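You operate a simulated robot arm through the tools that you are given. There is no shell and no other tool. Be economical: measure what you need, move in short steps, check, and stop when the job is done.

Carry out the task below with a simulated two-armed robot. There is one attempt and no reset: what you move stays moved.

JOB
Wipe up the spill on the top of the front bench with the blue cloth and put it back.

Only the result counts: the job must be done as asked and must still hold three seconds after the hand-in. Knocking over, shifting, dropping, spilling or breaking anything else fails it. Flat cloth is picked up by pressing the open fingertips on it (5 to 10 N) and closing them slowly along it; thin cloth reads only 2 to 8 mm in the jaws.

ROBOT AND FRAMES
Two 7-joint arms with two-finger parallel grippers on one trunk, on a base that drives. Base frame: it is fixed to the floor where the robot stands at the start and does not move with it; the origin is under the middle of the robot, x ahead of it, y to its left, z up. Lengths are in mm, angles in degrees, forces in N, time in s.
The left shoulder is at the start at [60, 143, 901], the right one opposite. With the tool pointing down near the work surface each hand reaches from about 320 to 740 mm from the robot's upright axis, wherever it stands, measured 20 degrees to its own side. Payload 1.57 kg a hand.
The TCP of each hand is the grasp point between the finger pads, 30 mm short of the fingertips. In the tool frame z runs along the fingers and y along their closing line. The gripper opens to 110 mm. The fingers are 24 mm wide and 12 mm thick; the gripper's body (48 by 112 mm) begins 78 mm behind the TCP.
Orientation is told as [roll, pitch, yaw] about the base's x, y, z axes, in that order, counted from this pose: with the fingers straight down and closing along the base's y, the tool's x points along the base's -x, its y along +y and its z along -z.

CONTROLS
- The arms move only by the tool servo_tool. It takes "left_plan", "right_plan" or both (then of equal length, played together; a hand with none holds still); each is a list of rows, each a list of 7 numbers: the finger opening in mm, from 0 to 110, then the shift along the tool's x, y, z in mm, then the turn, a rotation vector about the tool's x, y, z in rad. In form: [[gripper, tx, ty, tz, ax, ay, az], ...]. A call has 1 to 12 rows; each row is the pose to reach, as a shift and turn from the pose commanded when the call began, along the tool's axes at that moment. Each row takes 0.2 s and may step no farther than 50 mm and 8.6 degrees from the row before; otherwise, or with a gripper value out of range, the whole call is refused. A pose out of reach is approached as far as the arm can. The call stops where the force on the tool passes 40 N (or 10 N more than at its start, if that is more) or the arm is blocked; 0.2 s more then pass. Each finger travels about 45 mm/s and halts on what it meets, pressing with about 21 N; the grip force reading is that of the motor and also rises with nothing between the fingers. The clock runs only during rows and for 0.2 s after the last one: add rows that repeat a pose to give the fingers time. It gives the time, the measured TCP pose, the force on the tool (base axes), the opening and the grip force at its end, in the units of the frame above (readings bear some noise), with the torque about the TCP (base axes, N m) and any sound that the robot's microphone picked up.
- Cameras (640 x 400 px; columns grow to the right, rows downward): "scene" is now at [37.4, -46.5, 1499.2]; the picture's right is [-0.51, -0.86, 0.00], its down [-0.67, 0.40, -0.62] and it looks along [0.53, -0.32, -0.79] (base axes); focal length 270 px, centre (320, 200). "left" rides on the left gripper at [70, -16, -141] in its tool frame; the picture's right is [0.23, 0.97, 0.00], its down [-0.86, 0.20, -0.48] and it looks along [-0.47, 0.11, 0.88] (tool axes); focal length 222 px, centre (320, 200). "right" rides on the right gripper at [70, 16, -141] in its tool frame; the picture's right is [-0.23, 0.97, 0.00], its down [-0.86, -0.20, -0.48] and it looks along [-0.47, -0.11, 0.88] (tool axes); focal length 222 px, centre (320, 200). There is no depth. A picture from a camera that has moved, and an enlarged one, comes with that camera's place and axes in the base frame and with its lens. The place of the scene camera against the robot may be out by one fixed shift of up to 18 mm in any direction.
- get_image(camera): a new picture of that camera. No time passes.
- move_column(by): slides the trunk up (or, below 0, down) by that many mm; the arms and the scene camera ride with it, the base frame stays. It gives what a move gives, with no picture.
- drive_base(legs): drives the robot by 1 to 6 legs, each [ahead, left, turn to the left] in mm, mm and degrees, along the robot's own axes; the way and the turn of a leg run together, so that a leg with both is an arc; at most 1500 mm and 180 degrees a leg. The arms and the cameras ride along, it lands a little off, and it stops where it bumps. It gives what a move gives.
- pan_tilt(pan, tilt): turns the head with the scene camera to pan (to the left, within 86 degrees either way) and tilt (down, from -29 to 69), counted from straight ahead of the robot. It gives what a move gives.
- enlarge(camera, box): a new picture of the part [left, top, right, bottom] of that camera's present view, enlarged. No time passes.
- job_done(): hands the job in; it is judged then, once.

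Go step by step. Nothing tells you exact positions but the pictures and the camera data: compare them with the known pose of the tool, close in by small moves and look again before you grip or let go. The budget is 120 turns and 108 pictures, counting those below and the enlarged ones. Unless the task says otherwise, let go and move clear before handing in, and close with one line.

The tools are called as name(argument=value, ...) on one line, values as JSON. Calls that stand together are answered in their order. servo_tool: Moves the arms, as the interface text tells. Its arguments: {"type":"object","properties":{"left_plan":{"type":"array"},"right_plan":{"type":"array"}},"required":[]} The other tools are called the same way: move_column (by) slides the trunk up or down; drive_base (legs) drives the base; pan_tilt (pan, tilt) turns the head that bears the scene camera; get_image (camera) takes a picture; enlarge (camera, box) takes an enlarged picture of a part of a camera's view; job_done () hands the job in.

At the start:

```text
clock: 0.0
left_eef_pos: [461.5, -19.0, 1064.8]
left_ee_rot: [0.0, 0.0, 0.0]
left_contact_force: [0.2, 0.5, 0.1]
left_wrist_torque: [-0.02, 0.0, -0.02]
left_width: 109.9
left_finger_force: 0.1
right_eef_pos: [292.5, -439.7, 1004.1]
right_ee_rot: [0.1, 0.0, 0.0]
right_contact_force: [1.1, 0.9, 0.4]
right_wrist_torque: [-0.04, 0.01, -0.02]
right_width: 110.0
right_finger_force: 0.0
trunk travel left (down, up): [-500.0, 90.0]
robot x, y, heading: [0.6, 2.3, 0.1]
head pan, tilt: [-30.7, 51.7]
```

scene: 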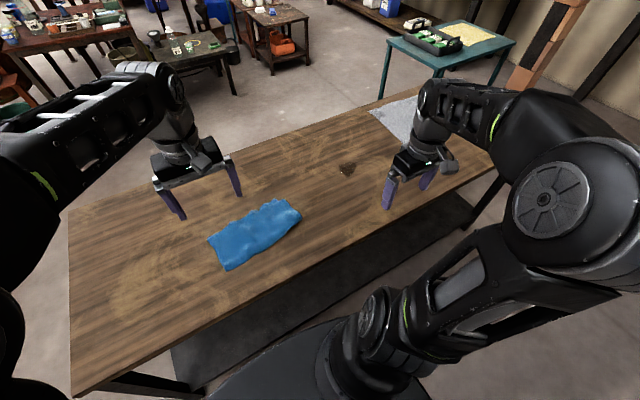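
right: 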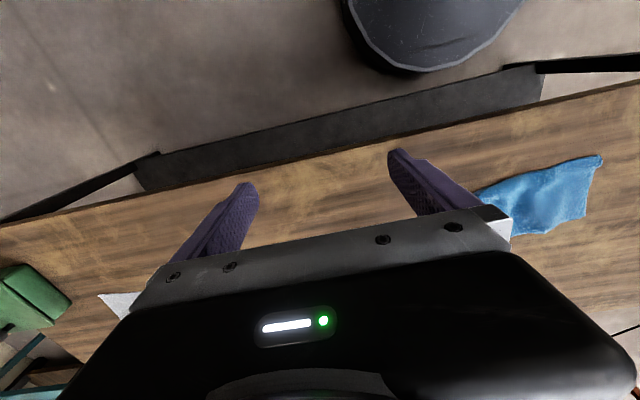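
left: 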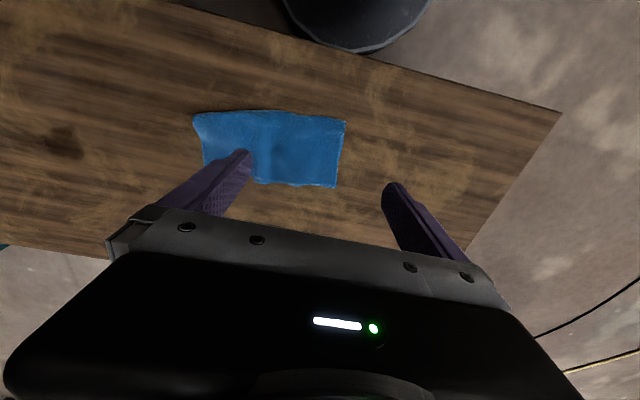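

I see the blue cloth near (553, -104) and a dark spot near (643, -539) which may be the spill. I'll enlarge both to make sure.

enlarge(camera="scene", box=[280, 80, 480, 205])

enlarge(camera="scene", box=[160, 170, 360, 295])

enlarge(camera="left", box=[0, 60, 400, 260])

```text
3.20 times, centred on (380, 142) of scene
camera zoom: at [37.4, -46.5, 1499.2], right [-0.51, -0.86, 0.0], down [-0.67, 0.4, -0.62], along [0.53, -0.32, -0.79], focal length 864 px, centre (128, 384)
```

zoom: 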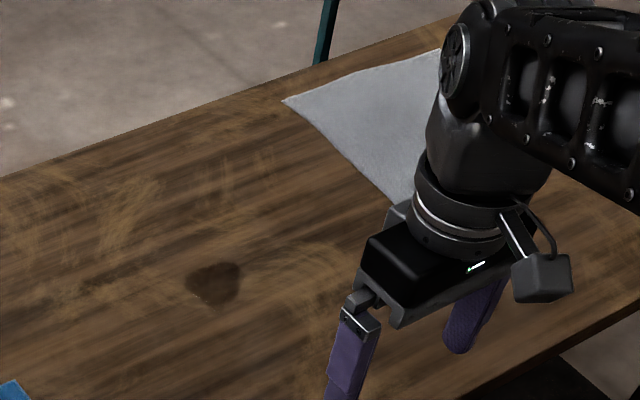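

```text
3.20 times, centred on (260, 232) of scene
camera zoom: at [37.4, -46.5, 1499.2], right [-0.51, -0.86, 0.0], down [-0.67, 0.4, -0.62], along [0.53, -0.32, -0.79], focal length 864 px, centre (512, 96)
```

zoom: 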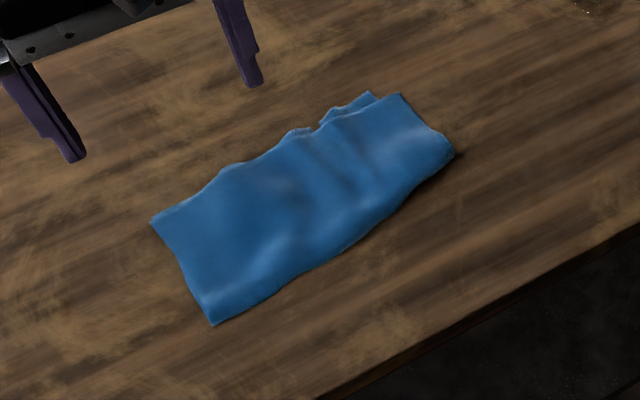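

```text
1.60 times, centred on (200, 160) of left
camera zoom: at [392.3, -34.1, 1205.7], right [-0.23, 0.97, 0.0], down [0.85, 0.2, 0.48], along [0.47, 0.11, -0.88], focal length 355 px, centre (512, 264)
```

zoom: 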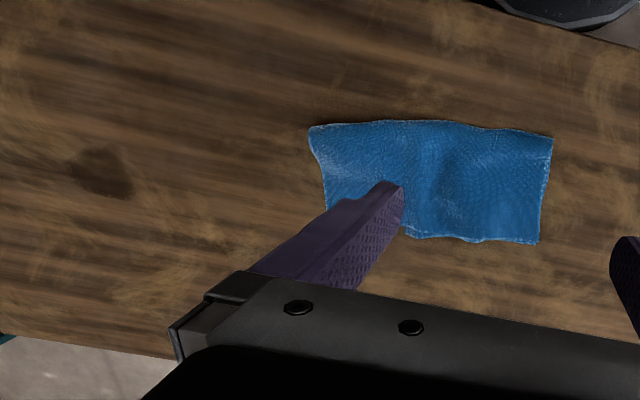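

The dark spot at about (644, -550) is the spill, roughly 65 mm wide, and the cloth spans y -264 to +46 around x 553. I'll move the left hand aside and bring the right hand over the cloth's right end.

servo_tool(left_plan=[[110, 0, 25, 0, 0, 0, 0], [110, 0, 50, 0, 0, 0, 0], [110, 0, 75, 0, 0, 0, 0], [110, 0, 100, 0, 0, 0, 0], [110, 0, 125, 0, 0, 0, 0], [110, 0, 150, 0, 0, 0, 0], [110, 0, 175, 0, 0, 0, 0], [110, 0, 200, 0, 0, 0, 0], [110, 0, 225, 0, 0, 0, 0], [110, 0, 250, 0, 0, 0, 0]], right_plan=[[100, -27, 22, 15, 0, 0, 0], [90, -54, 45, 31, 0, 0, 0], [80, -82, 67, 46, 0, 0, 0], [70, -109, 90, 62, 0, 0, 0], [60, -136, 112, 77, 0, 0, 0], [50, -163, 135, 92, 0, 0, 0], [50, -190, 157, 108, 0, 0, 0], [50, -218, 180, 123, 0, 0, 0], [50, -245, 202, 139, 0, 0, 0], [50, -272, 225, 154, 0, 0, 0]])

get_image(camera="scene")

get_image(camera="right")

```text
clock: 2.2
left_eef_pos: [461.8, 232.4, 1064.3]
left_ee_rot: [-0.1, 0.1, -0.1]
left_contact_force: [0.0, 0.1, 0.1]
left_wrist_torque: [0.01, 0.03, -0.01]
left_width: 110.2
left_finger_force: 0.0
right_eef_pos: [565.7, -212.9, 851.9]
right_ee_rot: [0.0, 0.0, 0.0]
right_contact_force: [0.7, -0.5, -0.5]
right_wrist_torque: [-0.03, 0.02, 0.0]
right_width: 50.1
right_finger_force: 0.1
trunk travel left (down, up): [-500.0, 90.0]
robot x, y, heading: [3.7, 0.5, -0.3]
head pan, tilt: [-30.7, 51.7]
```

```text
101 pictures are left
camera scene: at [38.2, -45.5, 1499.2], right [-0.51, -0.86, 0.0], down [-0.68, 0.4, -0.62], along [0.53, -0.32, -0.79], focal length 270 px, centre (320, 200)
```

scene: 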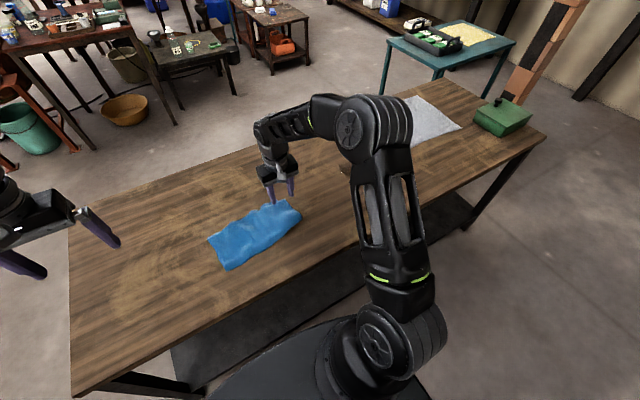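

```text
100 pictures are left
camera right: at [496.4, -195.6, 992.7], right [0.23, 0.97, 0.0], down [0.86, -0.2, 0.48], along [0.47, -0.11, -0.88], focal length 222 px, centre (320, 200)
```

right: 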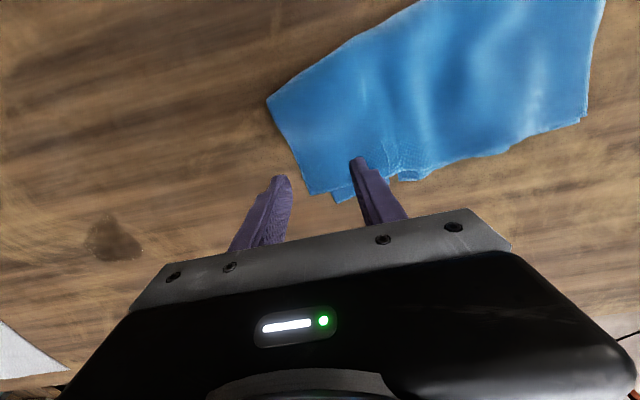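

The cloth's right end lies around y -255. I'll shift 15 mm inwards and come down to just above the cloth, then look.

servo_tool(right_plan=[[50, 0, 5, 30, 0, 0, 0], [50, 0, 10, 55, 0, 0, 0], [50, 0, 15, 75, 0, 0, 0], [50, 0, 15, 85, 0, 0, 0]])

get_image(camera="right")

enlarge(camera="scene", box=[200, 150, 360, 280])

```text
clock: 3.0
left_eef_pos: [460.1, 231.7, 1065.5]
left_ee_rot: [0.0, -0.1, 0.2]
left_contact_force: [0.4, 0.5, -0.3]
left_wrist_torque: [0.01, 0.01, -0.01]
left_width: 110.1
left_finger_force: 0.1
right_eef_pos: [568.4, -200.3, 792.8]
right_ee_rot: [0.0, -0.5, 0.1]
right_contact_force: [-3.6, -0.7, 15.7]
right_wrist_torque: [0.3, 0.19, 0.07]
right_width: 49.5
right_finger_force: 0.0
trunk travel left (down, up): [-500.0, 90.0]
robot x, y, heading: [-1.7, 2.4, 0.2]
head pan, tilt: [-30.7, 51.7]
stopped in row 3 (right hand): the force on the tool passed its limit (the readings are from after the stop); the commanded pose is now the measured one
```

```text
99 pictures are left
camera right: at [497.2, -184.1, 933.0], right [0.23, 0.97, 0.0], down [0.85, -0.2, 0.49], along [0.47, -0.11, -0.87], focal length 222 px, centre (320, 200)
```

right: 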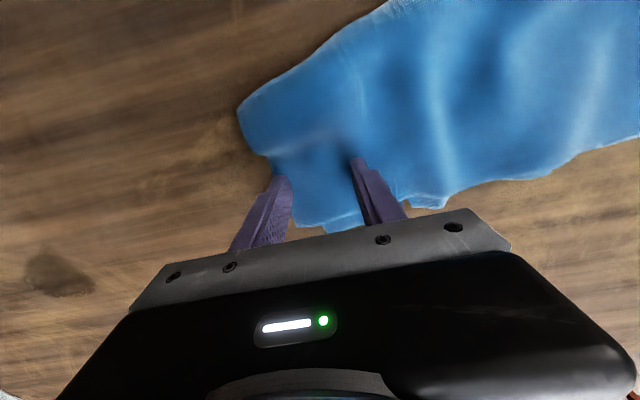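

```text
3.08 times, centred on (280, 215) of scene
camera zoom: at [37.0, -46.2, 1499.4], right [-0.51, -0.86, 0.0], down [-0.67, 0.4, -0.62], along [0.53, -0.32, -0.78], focal length 830 px, centre (443, 154)
```

zoom: 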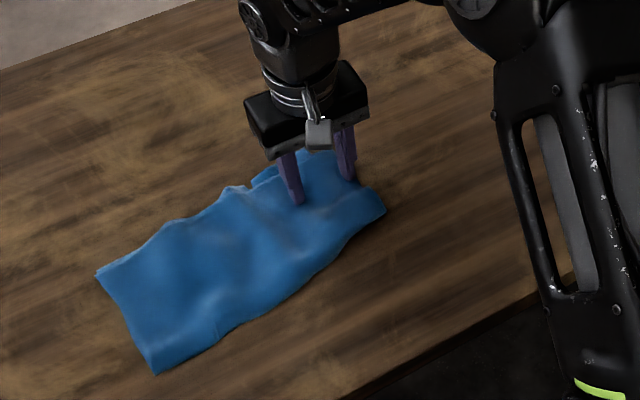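

Contact came with the fingertips at z≈763, so the bench top is really near 755; recomputed, the spill is near (618, -512) and the cloth's centre near (538, -106). I'll ease the press slightly and close slowly.

servo_tool(right_plan=[[50, 0, 0, -1, 0, 0, 0], [45, 0, 0, -1, 0, 0, 0], [40, 0, 0, -1, 0, 0, 0], [35, 0, 0, -1, 0, 0, 0], [30, 0, 0, -1, 0, 0, 0], [25, 0, 0, -1, 0, 0, 0], [20, 0, 0, -1, 0, 0, 0], [15, 0, 0, -1, 0, 0, 0], [10, 0, 0, -1, 0, 0, 0], [5, 0, 0, -1, 0, 0, 0], [0, 0, 0, -1, 0, 0, 0], [0, 0, 0, -1, 0, 0, 0]])

get_image(camera="right")

```text
clock: 5.6
left_eef_pos: [460.5, 232.3, 1066.1]
left_ee_rot: [0.0, 0.0, 0.0]
left_contact_force: [-0.5, -0.5, -0.2]
left_wrist_torque: [0.01, 0.0, -0.02]
left_width: 109.7
left_finger_force: 0.0
right_eef_pos: [566.8, -202.1, 792.3]
right_ee_rot: [-0.1, -0.5, 0.0]
right_contact_force: [1.1, -1.7, 16.1]
right_wrist_torque: [-0.05, -0.03, 0.03]
right_width: 3.7
right_finger_force: 20.8
trunk travel left (down, up): [-500.0, 90.0]
robot x, y, heading: [-0.1, -1.4, 0.2]
head pan, tilt: [-30.7, 51.7]
```

```text
97 pictures are left
camera right: at [496.2, -184.7, 933.2], right [0.23, 0.97, 0.0], down [0.85, -0.2, 0.49], along [0.47, -0.11, -0.87], focal length 222 px, centre (320, 200)
```

right: 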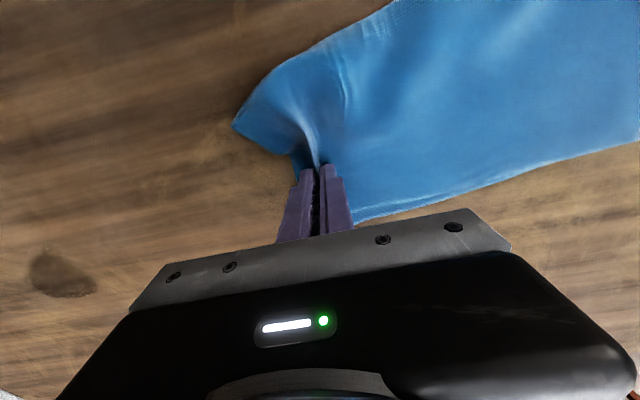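

The fold is gripped, reading 3.7 mm. I'll lift gently and check the hold.

servo_tool(right_plan=[[0, 0, 0, -15, 0, 0, 0], [0, 0, 0, -35, 0, 0, 0], [0, 0, 0, -60, 0, 0, 0], [0, 0, 0, -90, 0, 0, 0], [0, 0, 0, -120, 0, 0, 0], [0, 0, 0, -150, 0, 0, 0], [0, 0, 0, -150, 0, 0, 0]])

get_image(camera="scene")

get_image(camera="right")

```text
clock: 7.2
left_eef_pos: [461.5, 231.1, 1064.4]
left_ee_rot: [0.0, 0.1, 0.0]
left_contact_force: [0.0, 0.5, -0.3]
left_wrist_torque: [-0.01, -0.02, 0.05]
left_width: 109.8
left_finger_force: 0.1
right_eef_pos: [564.9, -200.6, 940.5]
right_ee_rot: [0.0, -0.4, 0.0]
right_contact_force: [0.0, -0.2, 0.5]
right_wrist_torque: [-0.01, -0.01, -0.01]
right_width: 3.2
right_finger_force: 21.4
trunk travel left (down, up): [-500.0, 90.0]
robot x, y, heading: [0.8, -0.3, 0.1]
head pan, tilt: [-30.7, 51.7]
```

```text
96 pictures are left
camera scene: at [37.7, -46.5, 1499.1], right [-0.51, -0.86, 0.0], down [-0.67, 0.4, -0.62], along [0.53, -0.32, -0.79], focal length 270 px, centre (320, 200)
```

scene: 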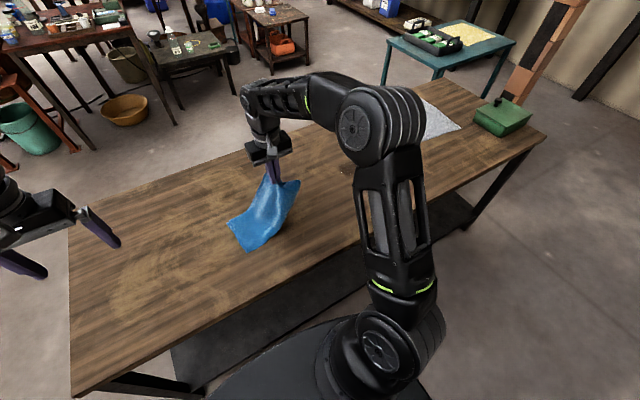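

```text
95 pictures are left
camera right: at [494.9, -183.5, 1082.0], right [0.23, 0.97, 0.0], down [0.85, -0.2, 0.48], along [0.47, -0.11, -0.87], focal length 222 px, centre (320, 200)
```

right: 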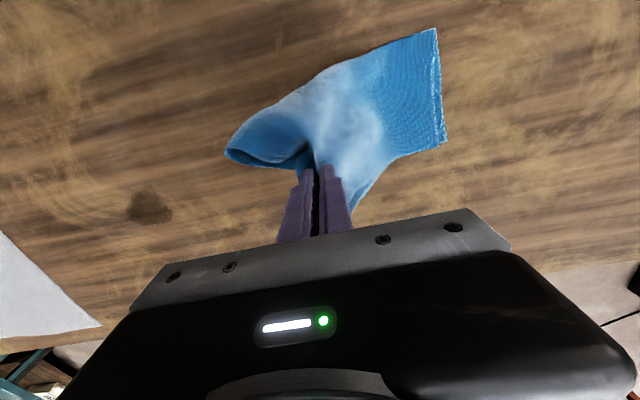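

The cloth is firmly held. I'll lift it a bit more and drive 250 mm to the right so that the spill is in reach.

servo_tool(right_plan=[[0, 0, 0, -30, 0, 0, 0], [0, 0, 0, -60, 0, 0, 0], [0, 0, 0, -90, 0, 0, 0], [0, 0, 0, -90, 0, 0, 0]])

drive_base(legs=[[0, -250, 0]])

get_image(camera="scene")

get_image(camera="right")

```text
clock: 8.2
left_eef_pos: [461.1, 230.8, 1064.4]
left_ee_rot: [0.0, 0.0, 0.0]
left_contact_force: [-0.8, 0.6, -0.3]
left_wrist_torque: [0.02, -0.05, -0.03]
left_width: 109.8
left_finger_force: 0.0
right_eef_pos: [565.3, -202.4, 1031.0]
right_ee_rot: [0.0, -0.4, 0.1]
right_contact_force: [0.7, -0.1, -1.0]
right_wrist_torque: [0.01, 0.01, -0.01]
right_width: 2.8
right_finger_force: 21.1
trunk travel left (down, up): [-500.0, 90.0]
robot x, y, heading: [-1.2, 1.6, -0.1]
head pan, tilt: [-30.7, 51.7]
```

```text
clock: 10.0
left_eef_pos: [460.8, -22.5, 1065.2]
left_ee_rot: [0.0, -0.2, 0.0]
left_contact_force: [-1.0, -0.8, 0.7]
left_wrist_torque: [0.02, 0.01, -0.03]
left_width: 110.1
left_finger_force: 0.1
right_eef_pos: [565.9, -456.0, 1030.7]
right_ee_rot: [0.0, -0.4, 0.0]
right_contact_force: [-0.1, -0.3, 0.2]
right_wrist_torque: [0.03, -0.02, -0.03]
right_width: 3.2
right_finger_force: 20.7
trunk travel left (down, up): [-500.0, 90.0]
robot x, y, heading: [-2.0, -251.7, -0.2]
head pan, tilt: [-30.7, 51.7]
```

```text
94 pictures are left
camera scene: at [37.6, -301.1, 1499.1], right [-0.51, -0.86, 0.0], down [-0.67, 0.4, -0.62], along [0.53, -0.32, -0.79], focal length 270 px, centre (320, 200)
```

scene: 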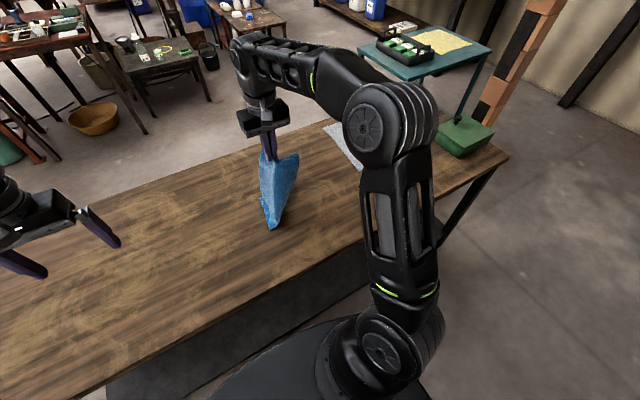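

```text
93 pictures are left
camera right: at [494.7, -439.7, 1172.3], right [0.23, 0.97, 0.0], down [0.85, -0.2, 0.48], along [0.47, -0.11, -0.87], focal length 222 px, centre (320, 200)
```

right: 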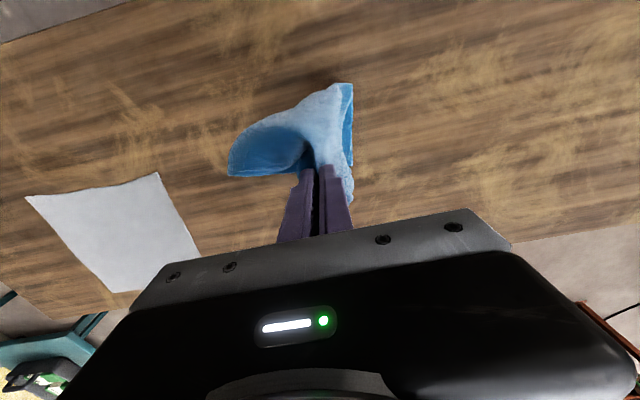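

Next I'll lay the cloth: move left/out over (618, -300) and come down diagonally toward the spill so the tail trails behind.

servo_tool(right_plan=[[0, -13, 39, 0, 0, 0, 0], [0, -26, 78, 0, 0, 0, 0], [0, -39, 117, 0, 0, 0, 0], [0, -52, 156, 0, 0, 0, 0], [0, -52, 145, 25, 0, 0, 0], [0, -52, 130, 50, 0, 0, 0], [0, -52, 110, 80, 0, 0, 0], [0, -52, 85, 110, 0, 0, 0], [0, -52, 55, 140, 0, 0, 0], [0, -52, 25, 165, 0, 0, 0], [0, -52, 0, 185, 0, 0, 0]])

get_image(camera="scene")

get_image(camera="right")

```text
clock: 12.4
left_eef_pos: [461.8, -23.4, 1065.3]
left_ee_rot: [0.0, 0.1, 0.1]
left_contact_force: [-0.3, 0.7, -0.9]
left_wrist_torque: [0.0, 0.0, -0.02]
left_width: 109.9
left_finger_force: 0.0
right_eef_pos: [618.4, -454.4, 848.1]
right_ee_rot: [0.0, -0.4, -0.1]
right_contact_force: [0.8, 0.3, 0.7]
right_wrist_torque: [0.01, 0.03, 0.01]
right_width: 3.4
right_finger_force: 21.2
right hand out of reach, approached as far as the arm can: row 3, 4, 5
trunk travel left (down, up): [-500.0, 90.0]
robot x, y, heading: [2.9, -253.3, -0.3]
head pan, tilt: [-30.7, 51.7]
```

```text
92 pictures are left
camera scene: at [37.8, -300.4, 1499.2], right [-0.51, -0.86, 0.0], down [-0.68, 0.4, -0.62], along [0.53, -0.32, -0.79], focal length 270 px, centre (320, 200)
```

scene: 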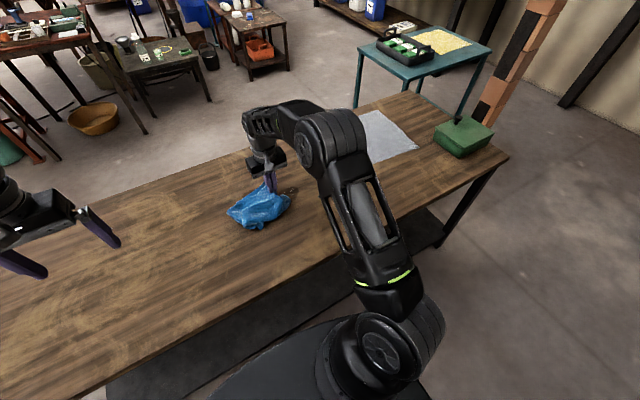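

```text
91 pictures are left
camera right: at [547.2, -437.7, 988.3], right [0.23, 0.97, 0.0], down [0.85, -0.2, 0.48], along [0.47, -0.11, -0.87], focal length 222 px, centre (320, 200)
```

right: 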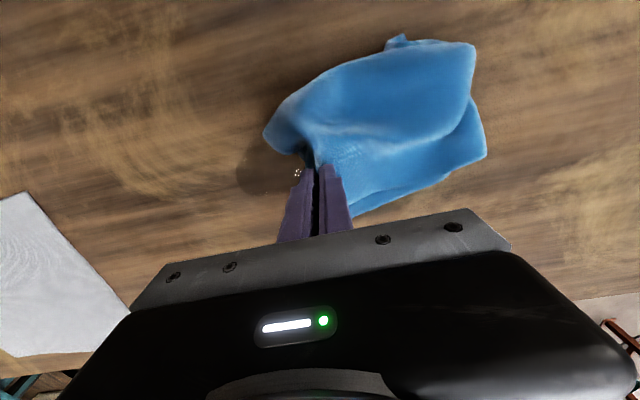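

The spill is visible beside the fingers, near (621, -521). There is a small glint beside it; I'll enlarge.

enlarge(camera="right", box=[210, 120, 340, 210])

enlarge(camera="scene", box=[210, 150, 330, 240])

```text
4.44 times, centred on (275, 165) of right
camera zoom: at [547.2, -437.7, 988.3], right [0.23, 0.97, 0.0], down [0.85, -0.2, 0.48], along [0.47, -0.11, -0.87], focal length 987 px, centre (520, 356)
```

zoom: 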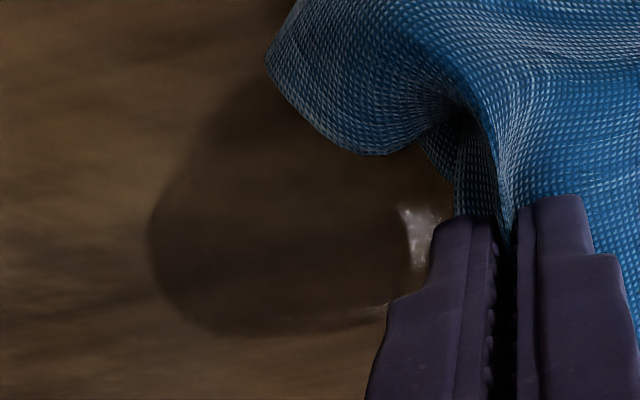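

```text
4.44 times, centred on (270, 195) of scene
camera zoom: at [37.8, -300.4, 1499.2], right [-0.51, -0.86, 0.0], down [-0.68, 0.4, -0.62], along [0.53, -0.32, -0.79], focal length 1200 px, centre (542, 222)
```

zoom: 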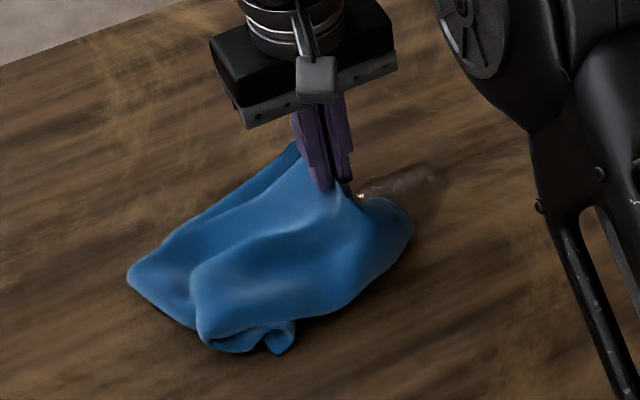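

The glint is just the wet shine; the spill spans about x 588–650, y -550 to -485. I'll lower onto the bench just left of it.

servo_tool(right_plan=[[0, 0, -5, 15, 0, 0, 0], [0, 0, -10, 28, 0, 0, 0], [0, 0, -15, 38, 0, 0, 0], [0, 0, -20, 44, 0, 0, 0], [0, 0, -20, 48, 0, 0, 0], [0, 0, -20, 51, 0, 0, 0]])

```text
clock: 13.8
left_eef_pos: [459.7, -22.6, 1064.6]
left_ee_rot: [-0.1, -0.1, 0.0]
left_contact_force: [-0.1, -0.1, -0.1]
left_wrist_torque: [0.0, -0.01, -0.02]
left_width: 110.0
left_finger_force: 0.0
right_eef_pos: [619.7, -475.5, 794.9]
right_ee_rot: [0.1, -0.4, 0.0]
right_contact_force: [-0.3, -0.2, 1.9]
right_wrist_torque: [-0.01, 0.0, 0.03]
right_width: 2.9
right_finger_force: 21.2
trunk travel left (down, up): [-500.0, 90.0]
robot x, y, heading: [-1.3, -254.1, -0.1]
head pan, tilt: [-30.7, 51.7]
```

servo_tool(right_plan=[[0, 0, 0, 2, 0, 0, 0], [0, 0, 0, 4, 0, 0, 0], [0, 0, 0, 6, 0, 0, 0]])

```text
clock: 14.6
left_eef_pos: [460.2, -21.6, 1065.1]
left_ee_rot: [0.0, 0.0, 0.0]
left_contact_force: [0.5, 0.4, -0.6]
left_wrist_torque: [0.02, 0.0, 0.01]
left_width: 109.9
left_finger_force: 0.1
right_eef_pos: [618.8, -474.2, 792.4]
right_ee_rot: [-0.1, -0.7, 0.0]
right_contact_force: [-1.0, -0.7, 18.4]
right_wrist_torque: [0.18, 0.01, 0.0]
right_width: 3.0
right_finger_force: 20.6
trunk travel left (down, up): [-500.0, 90.0]
robot x, y, heading: [-0.5, -253.6, 0.1]
head pan, tilt: [-30.7, 51.7]
```

Pressing at 18 N; I'll ease by 1–2 mm and start wiping strokes across the spill.

servo_tool(right_plan=[[0, 0, -20, -1.5, 0, 0, 0], [0, 0, -45, -1.5, 0, 0, 0], [0, 0, -70, -1.5, 0, 0, 0], [0, 0, -92, -1.5, 0, 0, 0], [0, -18, -92, -1.5, 0, 0, 0], [0, -18, -70, -1.5, 0, 0, 0], [0, -18, -45, -1.5, 0, 0, 0], [0, -18, -15, -1.5, 0, 0, 0], [0, -36, -15, -1.5, 0, 0, 0], [0, -36, -40, -1.5, 0, 0, 0], [0, -36, -65, -1.5, 0, 0, 0], [0, -36, -92, -1.5, 0, 0, 0]])

get_image(camera="right")

enlarge(camera="scene", box=[210, 150, 330, 240])

```text
clock: 17.2
left_eef_pos: [460.5, -21.2, 1065.7]
left_ee_rot: [0.1, -0.1, 0.0]
left_contact_force: [0.5, 0.7, -0.7]
left_wrist_torque: [0.0, 0.03, 0.01]
left_width: 110.3
left_finger_force: 0.0
right_eef_pos: [654.0, -566.7, 793.1]
right_ee_rot: [-0.1, -0.5, 0.1]
right_contact_force: [0.6, 4.0, 11.3]
right_wrist_torque: [0.24, -0.07, 0.0]
right_width: 3.0
right_finger_force: 20.8
trunk travel left (down, up): [-500.0, 90.0]
robot x, y, heading: [-2.3, -251.2, -0.1]
head pan, tilt: [-30.7, 51.7]
```

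```text
88 pictures are left
camera right: at [583.2, -550.2, 933.6], right [0.23, 0.97, 0.0], down [0.85, -0.2, 0.49], along [0.47, -0.11, -0.87], focal length 222 px, centre (320, 200)
```

right: 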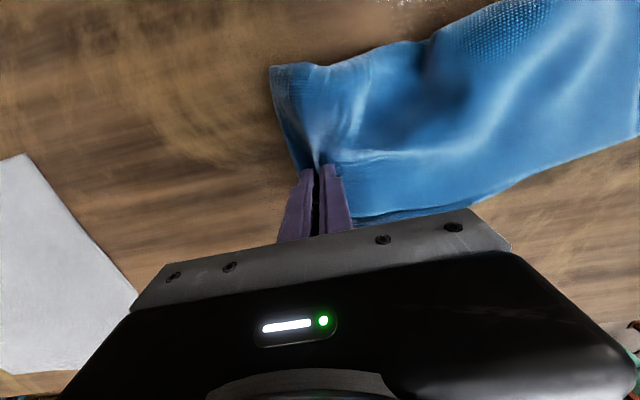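

```text
4.44 times, centred on (270, 195) of scene
camera zoom: at [36.4, -299.2, 1499.3], right [-0.51, -0.86, 0.0], down [-0.67, 0.4, -0.62], along [0.53, -0.32, -0.78], focal length 1200 px, centre (542, 222)
```

zoom: 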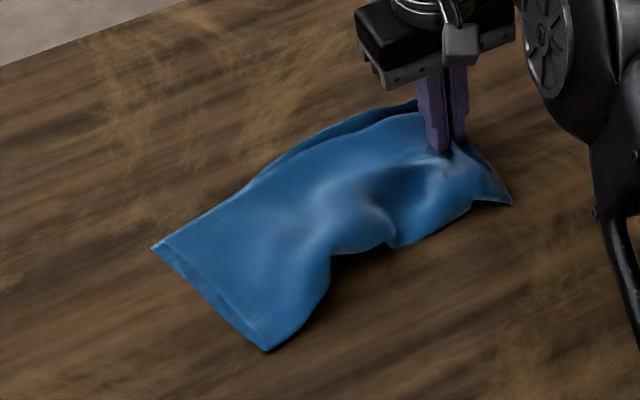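

The strokes go well at about 11 N. Now I'll do the near half of the spill, then look underneath.

servo_tool(right_plan=[[0, 25, 0, 0, 0, 0, 0], [0, 52, 0, 0, 0, 0, 0], [0, 52, 30, 0, 0, 0, 0], [0, 52, 60, 0, 0, 0, 0], [0, 52, 90, 0, 0, 0, 0], [0, 70, 90, 0, 0, 0, 0], [0, 70, 60, 0, 0, 0, 0], [0, 70, 30, 0, 0, 0, 0], [0, 70, 0, 0, 0, 0, 0], [0, 35, 0, 0, 0, 0, 0], [0, 35, 40, 0, 0, 0, 0], [0, 35, 75, 0, 0, 0, 0]])

servo_tool(right_plan=[[0, 0, 0, -20, 0, 0, 0], [0, 0, 0, -50, 0, 0, 0], [0, 0, 20, -90, 0, 0, 0], [0, 0, 45, -130, 0, 0, 0], [0, 0, 70, -170, 0, 0, 0], [0, 0, 90, -200, 0, 0, 0], [0, 0, 90, -200, 0, 0, 0]])

get_image(camera="right")

get_image(camera="scene")

```text
clock: 19.8
left_eef_pos: [460.4, -23.2, 1065.4]
left_ee_rot: [0.0, -0.2, 0.1]
left_contact_force: [-0.8, 0.2, -0.6]
left_wrist_torque: [-0.01, 0.01, 0.04]
left_width: 109.9
left_finger_force: 0.0
right_eef_pos: [619.3, -494.9, 792.0]
right_ee_rot: [-0.2, -0.7, -0.1]
right_contact_force: [0.8, -9.6, 28.5]
right_wrist_torque: [-0.06, -0.12, -0.06]
right_width: 3.0
right_finger_force: 21.1
trunk travel left (down, up): [-500.0, 90.0]
robot x, y, heading: [3.1, -256.2, -0.1]
head pan, tilt: [-30.7, 51.7]
```

```text
clock: 21.4
left_eef_pos: [460.2, -21.8, 1065.1]
left_ee_rot: [0.0, -0.1, 0.0]
left_contact_force: [-0.4, -0.1, 0.0]
left_wrist_torque: [-0.03, -0.02, -0.01]
left_width: 110.1
left_finger_force: 0.1
right_eef_pos: [617.7, -403.7, 992.1]
right_ee_rot: [0.0, -0.3, -0.1]
right_contact_force: [-0.4, 0.1, 0.3]
right_wrist_torque: [-0.03, 0.01, 0.03]
right_width: 3.2
right_finger_force: 20.6
trunk travel left (down, up): [-500.0, 90.0]
robot x, y, heading: [-3.6, -258.6, -0.3]
head pan, tilt: [-30.7, 51.7]
```

```text
86 pictures are left
camera right: at [547.0, -387.2, 1133.6], right [0.23, 0.97, 0.0], down [0.85, -0.2, 0.48], along [0.47, -0.11, -0.87], focal length 222 px, centre (320, 200)
```

right: 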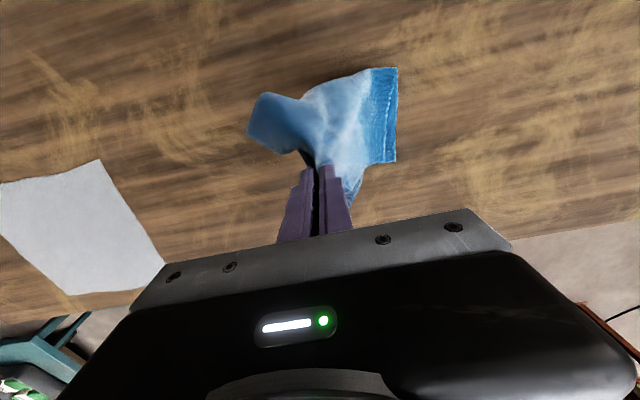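

```text
85 pictures are left
camera scene: at [37.7, -300.1, 1499.1], right [-0.51, -0.86, 0.0], down [-0.67, 0.4, -0.62], along [0.53, -0.32, -0.79], focal length 270 px, centre (320, 200)
```

scene: 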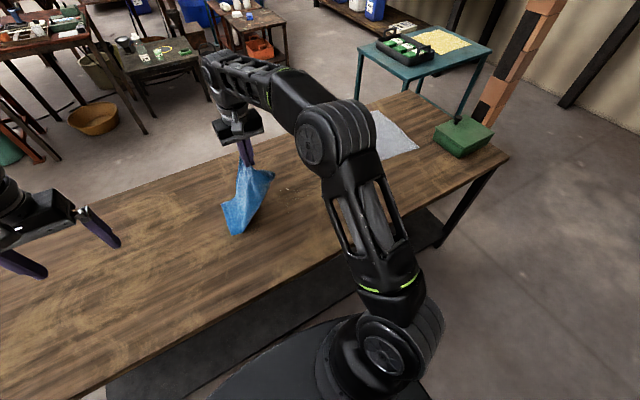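

enlarge(camera="scene", box=[230, 140, 330, 220])

enlarge(camera="right", box=[160, 80, 340, 210])

```text
5.00 times, centred on (280, 180) of scene
camera zoom: at [37.7, -300.1, 1499.1], right [-0.51, -0.86, 0.0], down [-0.67, 0.4, -0.62], along [0.53, -0.32, -0.79], focal length 1350 px, centre (520, 300)
```

zoom: 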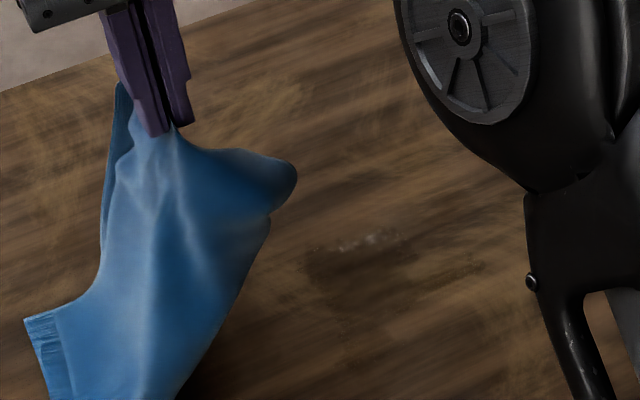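

```text
3.08 times, centred on (250, 145) of right
camera zoom: at [547.0, -387.2, 1133.6], right [0.23, 0.97, 0.0], down [0.85, -0.2, 0.48], along [0.47, -0.11, -0.87], focal length 684 px, centre (535, 369)
```

zoom: 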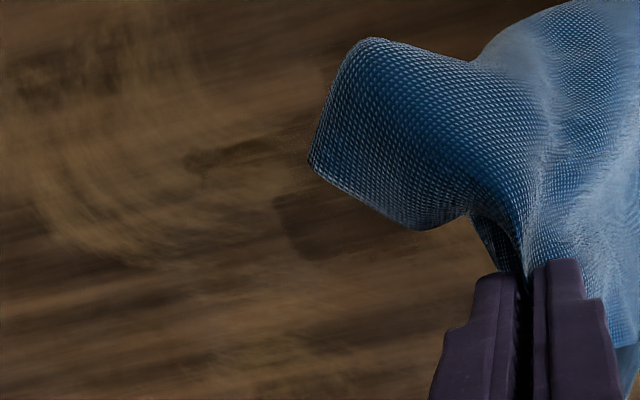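

Some residue remains near (631, -518). I'll move the cloth aside to see the whole area.

servo_tool(right_plan=[[0, 40, 0, 0, 0, 0, 0], [0, 80, 20, 0, 0, 0, 0], [0, 120, 45, 0, 0, 0, 0], [0, 140, 80, 0, 0, 0, 0], [0, 140, 80, 0, 0, 0, 0]])

enlarge(camera="scene", box=[230, 140, 330, 220])

get_image(camera="right")

```text
clock: 22.6
left_eef_pos: [461.2, -23.2, 1065.0]
left_ee_rot: [0.0, 0.0, 0.0]
left_contact_force: [0.1, -0.3, 0.5]
left_wrist_torque: [-0.01, 0.04, 0.01]
left_width: 110.0
left_finger_force: 0.1
right_eef_pos: [477.9, -324.6, 990.4]
right_ee_rot: [0.1, -0.3, 0.0]
right_contact_force: [-0.2, 0.0, -0.6]
right_wrist_torque: [0.0, -0.04, 0.02]
right_width: 3.1
right_finger_force: 21.2
trunk travel left (down, up): [-500.0, 90.0]
robot x, y, heading: [3.0, -253.6, -0.0]
head pan, tilt: [-30.7, 51.7]
```

```text
5.00 times, centred on (280, 180) of scene
camera zoom: at [37.5, -300.3, 1499.1], right [-0.51, -0.86, 0.0], down [-0.67, 0.4, -0.62], along [0.53, -0.32, -0.79], focal length 1350 px, centre (520, 300)
```

zoom: 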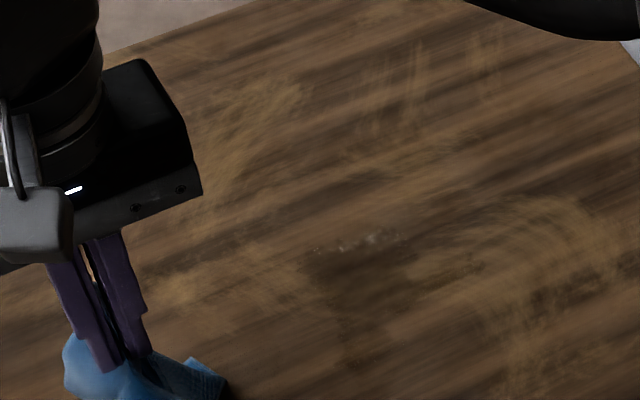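

```text
81 pictures are left
camera right: at [407.5, -307.6, 1131.3], right [0.23, 0.97, 0.0], down [0.85, -0.2, 0.49], along [0.47, -0.11, -0.87], focal length 222 px, centre (320, 200)
```

right: 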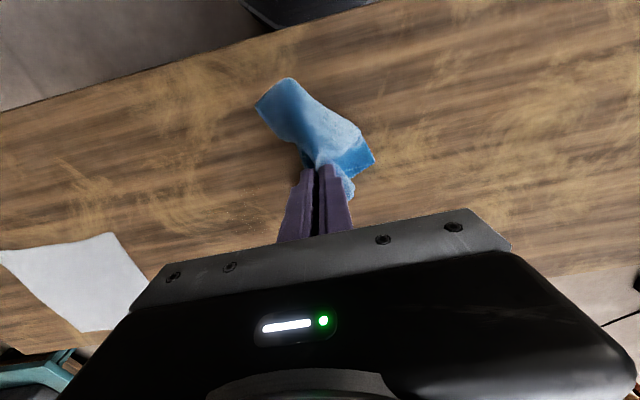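

Faint residue with tiny glints remains along the far side (x≈640–655). I'll lower again beyond it and do a denser second pass.

servo_tool(right_plan=[[0, -45, -10, 0, 0, 0, 0], [0, -90, -20, 10, 0, 0, 0], [0, -135, -40, 25, 0, 0, 0], [0, -165, -60, 50, 0, 0, 0], [0, -185, -80, 85, 0, 0, 0], [0, -185, -105, 120, 0, 0, 0], [0, -185, -125, 150, 0, 0, 0], [0, -185, -140, 170, 0, 0, 0], [0, -185, -150, 185, 0, 0, 0], [0, -185, -150, 192, 0, 0, 0], [0, -185, -150, 196, 0, 0, 0]])

```text
refused: row 3 steps farther than a row can; nothing moved
```

servo_tool(right_plan=[[0, -45, -10, 0, 0, 0, 0], [0, -90, -20, 10, 0, 0, 0], [0, -130, -40, 25, 0, 0, 0], [0, -160, -60, 50, 0, 0, 0], [0, -185, -80, 80, 0, 0, 0], [0, -185, -105, 120, 0, 0, 0], [0, -185, -125, 150, 0, 0, 0], [0, -185, -140, 170, 0, 0, 0], [0, -185, -150, 185, 0, 0, 0], [0, -185, -150, 192, 0, 0, 0], [0, -185, -150, 196, 0, 0, 0]])

```text
clock: 25.0
left_eef_pos: [460.7, -22.5, 1064.0]
left_ee_rot: [0.0, -0.1, -0.1]
left_contact_force: [-0.1, 0.1, 0.2]
left_wrist_torque: [0.01, -0.01, -0.01]
left_width: 110.1
left_finger_force: 0.0
right_eef_pos: [664.6, -474.0, 793.9]
right_ee_rot: [-0.2, -0.2, 0.0]
right_contact_force: [-0.7, -0.4, 0.9]
right_wrist_torque: [0.02, 0.0, 0.0]
right_width: 2.9
right_finger_force: 20.8
trunk travel left (down, up): [-500.0, 90.0]
robot x, y, heading: [0.5, -250.9, 0.1]
head pan, tilt: [-30.7, 51.7]
```

Now dense strokes with about 12 N.

servo_tool(right_plan=[[0, 0, 0, 3.5, 0, 0, 0], [0, 0, -30, 3.5, 0, 0, 0], [0, 0, -60, 3.5, 0, 0, 0], [0, 0, -90, 3.5, 0, 0, 0], [0, 12, -90, 3.5, 0, 0, 0], [0, 12, -55, 3.5, 0, 0, 0], [0, 12, -15, 3.5, 0, 0, 0], [0, 24, -15, 3.5, 0, 0, 0], [0, 24, -50, 3.5, 0, 0, 0], [0, 24, -90, 3.5, 0, 0, 0], [0, 36, -90, 3.5, 0, 0, 0], [0, 36, -55, 3.5, 0, 0, 0]])

servo_tool(right_plan=[[0, 0, 40, 0, 0, 0, 0], [0, 12, 40, 0, 0, 0, 0], [0, 12, 0, 0, 0, 0, 0], [0, 12, -35, 0, 0, 0, 0], [0, 24, -35, 0, 0, 0, 0], [0, 24, 0, 0, 0, 0, 0], [0, 24, 40, 0, 0, 0, 0], [0, 38, 40, 0, 0, 0, 0], [0, 38, 0, 0, 0, 0, 0], [0, 38, -35, 0, 0, 0, 0]])

get_image(camera="right")

```text
clock: 27.6
left_eef_pos: [461.2, -22.6, 1064.9]
left_ee_rot: [0.0, -0.1, 0.1]
left_contact_force: [0.6, -0.5, 0.5]
left_wrist_torque: [-0.04, 0.0, -0.04]
left_width: 110.1
left_finger_force: 0.0
right_eef_pos: [628.9, -528.1, 793.4]
right_ee_rot: [-0.1, -0.4, -0.1]
right_contact_force: [0.2, -0.6, 3.8]
right_wrist_torque: [-0.01, 0.04, -0.03]
right_width: 2.7
right_finger_force: 21.2
trunk travel left (down, up): [-500.0, 90.0]
robot x, y, heading: [-0.5, -253.1, 0.3]
head pan, tilt: [-30.7, 51.7]
```

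```text
clock: 29.8
left_eef_pos: [460.4, -21.3, 1065.2]
left_ee_rot: [0.0, -0.1, 0.0]
left_contact_force: [0.3, -0.3, 1.0]
left_wrist_torque: [-0.01, -0.01, 0.02]
left_width: 109.9
left_finger_force: 0.1
right_eef_pos: [592.0, -560.8, 792.9]
right_ee_rot: [0.0, -0.3, 0.1]
right_contact_force: [-1.6, 4.9, 9.6]
right_wrist_torque: [0.23, -0.02, 0.01]
right_width: 3.1
right_finger_force: 21.1
trunk travel left (down, up): [-500.0, 90.0]
robot x, y, heading: [1.1, -252.7, 0.2]
head pan, tilt: [-30.7, 51.7]
```

```text
80 pictures are left
camera right: at [520.4, -544.9, 933.7], right [0.23, 0.97, 0.0], down [0.85, -0.2, 0.48], along [0.47, -0.11, -0.87], focal length 222 px, centre (320, 200)
```

right: 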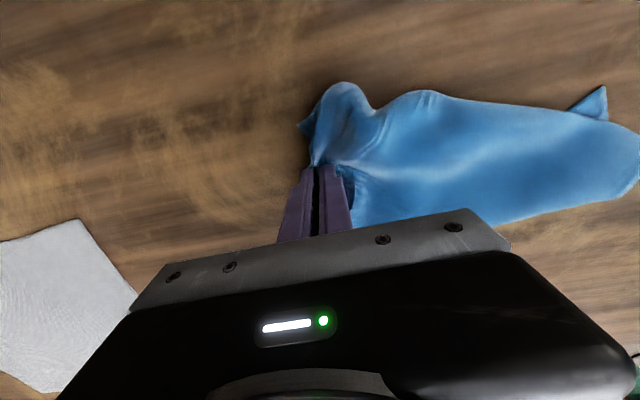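

Lift and look again with the cloth moved aside.

servo_tool(right_plan=[[0, 0, 0, -20, 0, 0, 0], [0, 0, 0, -50, 0, 0, 0], [0, 10, 20, -90, 0, 0, 0], [0, 25, 50, -125, 0, 0, 0], [0, 40, 85, -155, 0, 0, 0], [0, 60, 120, -180, 0, 0, 0], [0, 80, 155, -200, 0, 0, 0], [0, 100, 195, -210, 0, 0, 0], [0, 115, 235, -215, 0, 0, 0], [0, 115, 235, -215, 0, 0, 0]])

enlarge(camera="scene", box=[230, 140, 330, 220])

get_image(camera="scene")

```text
clock: 32.0
left_eef_pos: [461.1, -23.2, 1064.7]
left_ee_rot: [0.0, -0.2, 0.0]
left_contact_force: [0.0, 1.1, 0.4]
left_wrist_torque: [0.0, 0.01, 0.0]
left_width: 109.8
left_finger_force: 0.0
right_eef_pos: [473.8, -327.2, 1003.7]
right_ee_rot: [-0.1, -0.4, 0.1]
right_contact_force: [0.4, -0.2, -0.2]
right_wrist_torque: [-0.03, 0.01, -0.02]
right_width: 3.2
right_finger_force: 20.9
trunk travel left (down, up): [-500.0, 90.0]
robot x, y, heading: [1.8, -251.4, -0.2]
head pan, tilt: [-30.7, 51.7]
```

```text
5.00 times, centred on (280, 180) of scene
camera zoom: at [37.6, -300.3, 1499.1], right [-0.51, -0.86, 0.0], down [-0.67, 0.4, -0.62], along [0.53, -0.32, -0.79], focal length 1350 px, centre (520, 300)
```

zoom: 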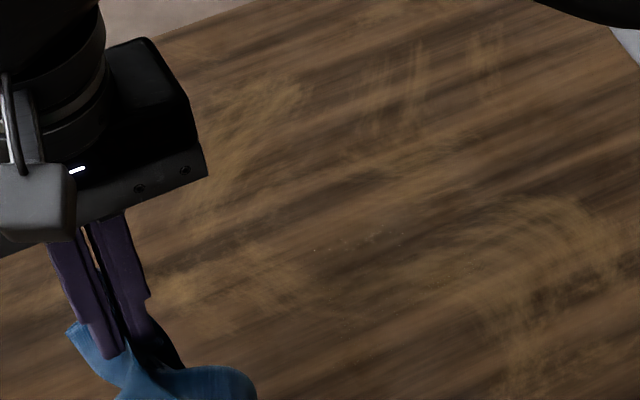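

```text
78 pictures are left
camera scene: at [37.6, -300.3, 1499.1], right [-0.51, -0.86, 0.0], down [-0.67, 0.4, -0.62], along [0.53, -0.32, -0.79], focal length 270 px, centre (320, 200)
```

scene: 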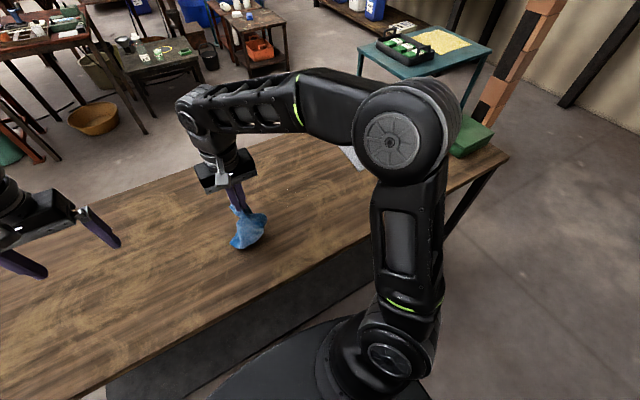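

The dark patch is essentially gone, with tiny specks left. A closer zoom will show whether any wetness remains.

enlarge(camera="scene", box=[275, 175, 325, 206])

enlarge(camera="right", box=[120, 150, 300, 250])

```text
12.80 times, centred on (300, 190) of scene
camera zoom: at [37.6, -300.3, 1499.1], right [-0.51, -0.86, 0.0], down [-0.67, 0.4, -0.62], along [0.53, -0.32, -0.79], focal length 3455 px, centre (576, 322)
```

zoom: 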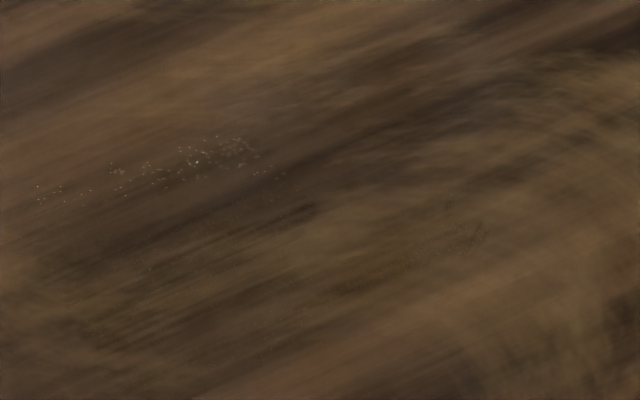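

```text
3.56 times, centred on (210, 200) of right
camera zoom: at [403.7, -311.0, 1144.9], right [0.23, 0.97, 0.0], down [0.85, -0.2, 0.48], along [0.47, -0.11, -0.87], focal length 790 px, centre (711, 200)
```

zoom: 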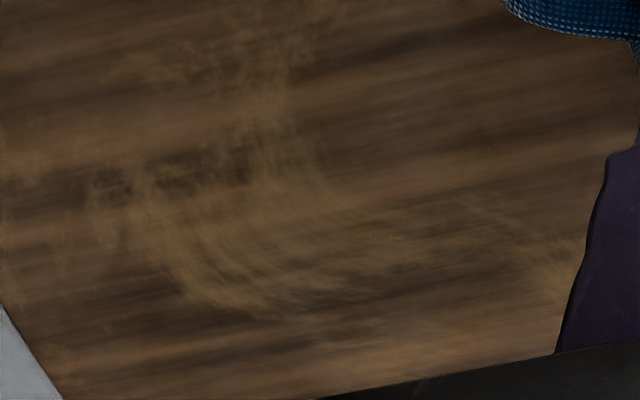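

A faint film remains and may have smeared outward a little. I'll drive 100 mm more to the right for reach and do a wider third pass.

drive_base(legs=[[0, -100, 0]])

enlarge(camera="scene", box=[230, 140, 330, 220])

enlarge(camera="right", box=[180, 100, 360, 220])

```text
clock: 33.1
left_eef_pos: [462.0, -123.6, 1064.6]
left_ee_rot: [-0.1, 0.0, 0.0]
left_contact_force: [1.1, -0.1, -0.6]
left_wrist_torque: [0.03, -0.04, -0.02]
left_width: 110.0
left_finger_force: 0.1
right_eef_pos: [474.0, -430.2, 1003.7]
right_ee_rot: [0.0, -0.3, -0.1]
right_contact_force: [-0.1, -0.9, -1.1]
right_wrist_torque: [0.09, -0.01, 0.01]
right_width: 3.1
right_finger_force: 20.7
trunk travel left (down, up): [-500.0, 90.0]
robot x, y, heading: [-2.5, -354.2, -0.2]
head pan, tilt: [-30.7, 51.7]
```

```text
5.00 times, centred on (280, 180) of scene
camera zoom: at [37.4, -400.5, 1499.1], right [-0.51, -0.86, 0.0], down [-0.67, 0.4, -0.62], along [0.53, -0.32, -0.79], focal length 1350 px, centre (520, 300)
```

zoom: 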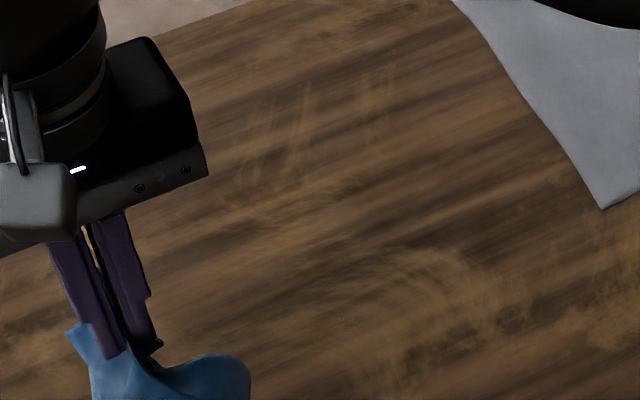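

```text
3.33 times, centred on (270, 160) of right
camera zoom: at [403.7, -412.0, 1144.7], right [0.23, 0.97, 0.0], down [0.85, -0.2, 0.48], along [0.47, -0.11, -0.87], focal length 740 px, centre (487, 333)
```

zoom: 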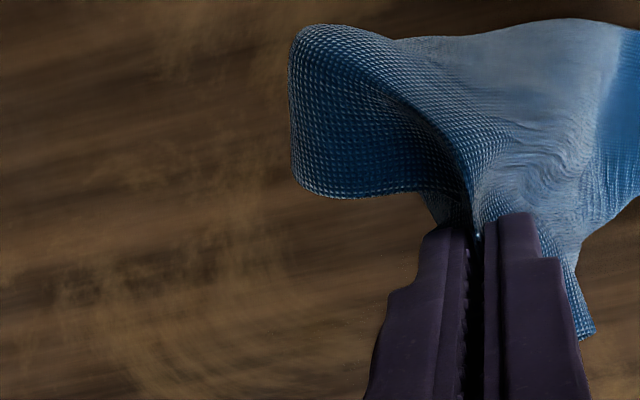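

It's nearly clean; one more pass for safety, covering a slightly wider area.

servo_tool(right_plan=[[0, -30, 30, 0, 0, 0, 0], [0, -60, 60, 5, 0, 0, 0], [0, -100, 65, 25, 0, 0, 0], [0, -135, 60, 55, 0, 0, 0], [0, -160, 45, 90, 0, 0, 0], [0, -175, 20, 125, 0, 0, 0], [0, -182, -5, 155, 0, 0, 0], [0, -186, -25, 180, 0, 0, 0], [0, -186, -40, 198, 0, 0, 0], [0, -186, -45, 208, 0, 0, 0], [0, -186, -45, 211, 0, 0, 0]])

```text
clock: 35.5
left_eef_pos: [461.3, -121.2, 1064.2]
left_ee_rot: [0.0, -0.2, -0.2]
left_contact_force: [-0.1, 0.1, 0.5]
left_wrist_torque: [0.01, -0.03, 0.0]
left_width: 110.0
left_finger_force: 0.1
right_eef_pos: [661.6, -471.7, 795.9]
right_ee_rot: [0.0, -0.5, -0.1]
right_contact_force: [-0.7, -1.0, 1.2]
right_wrist_torque: [0.01, 0.02, -0.03]
right_width: 3.0
right_finger_force: 21.3
trunk travel left (down, up): [-500.0, 90.0]
robot x, y, heading: [0.2, -350.8, -0.1]
head pan, tilt: [-30.7, 51.7]
```

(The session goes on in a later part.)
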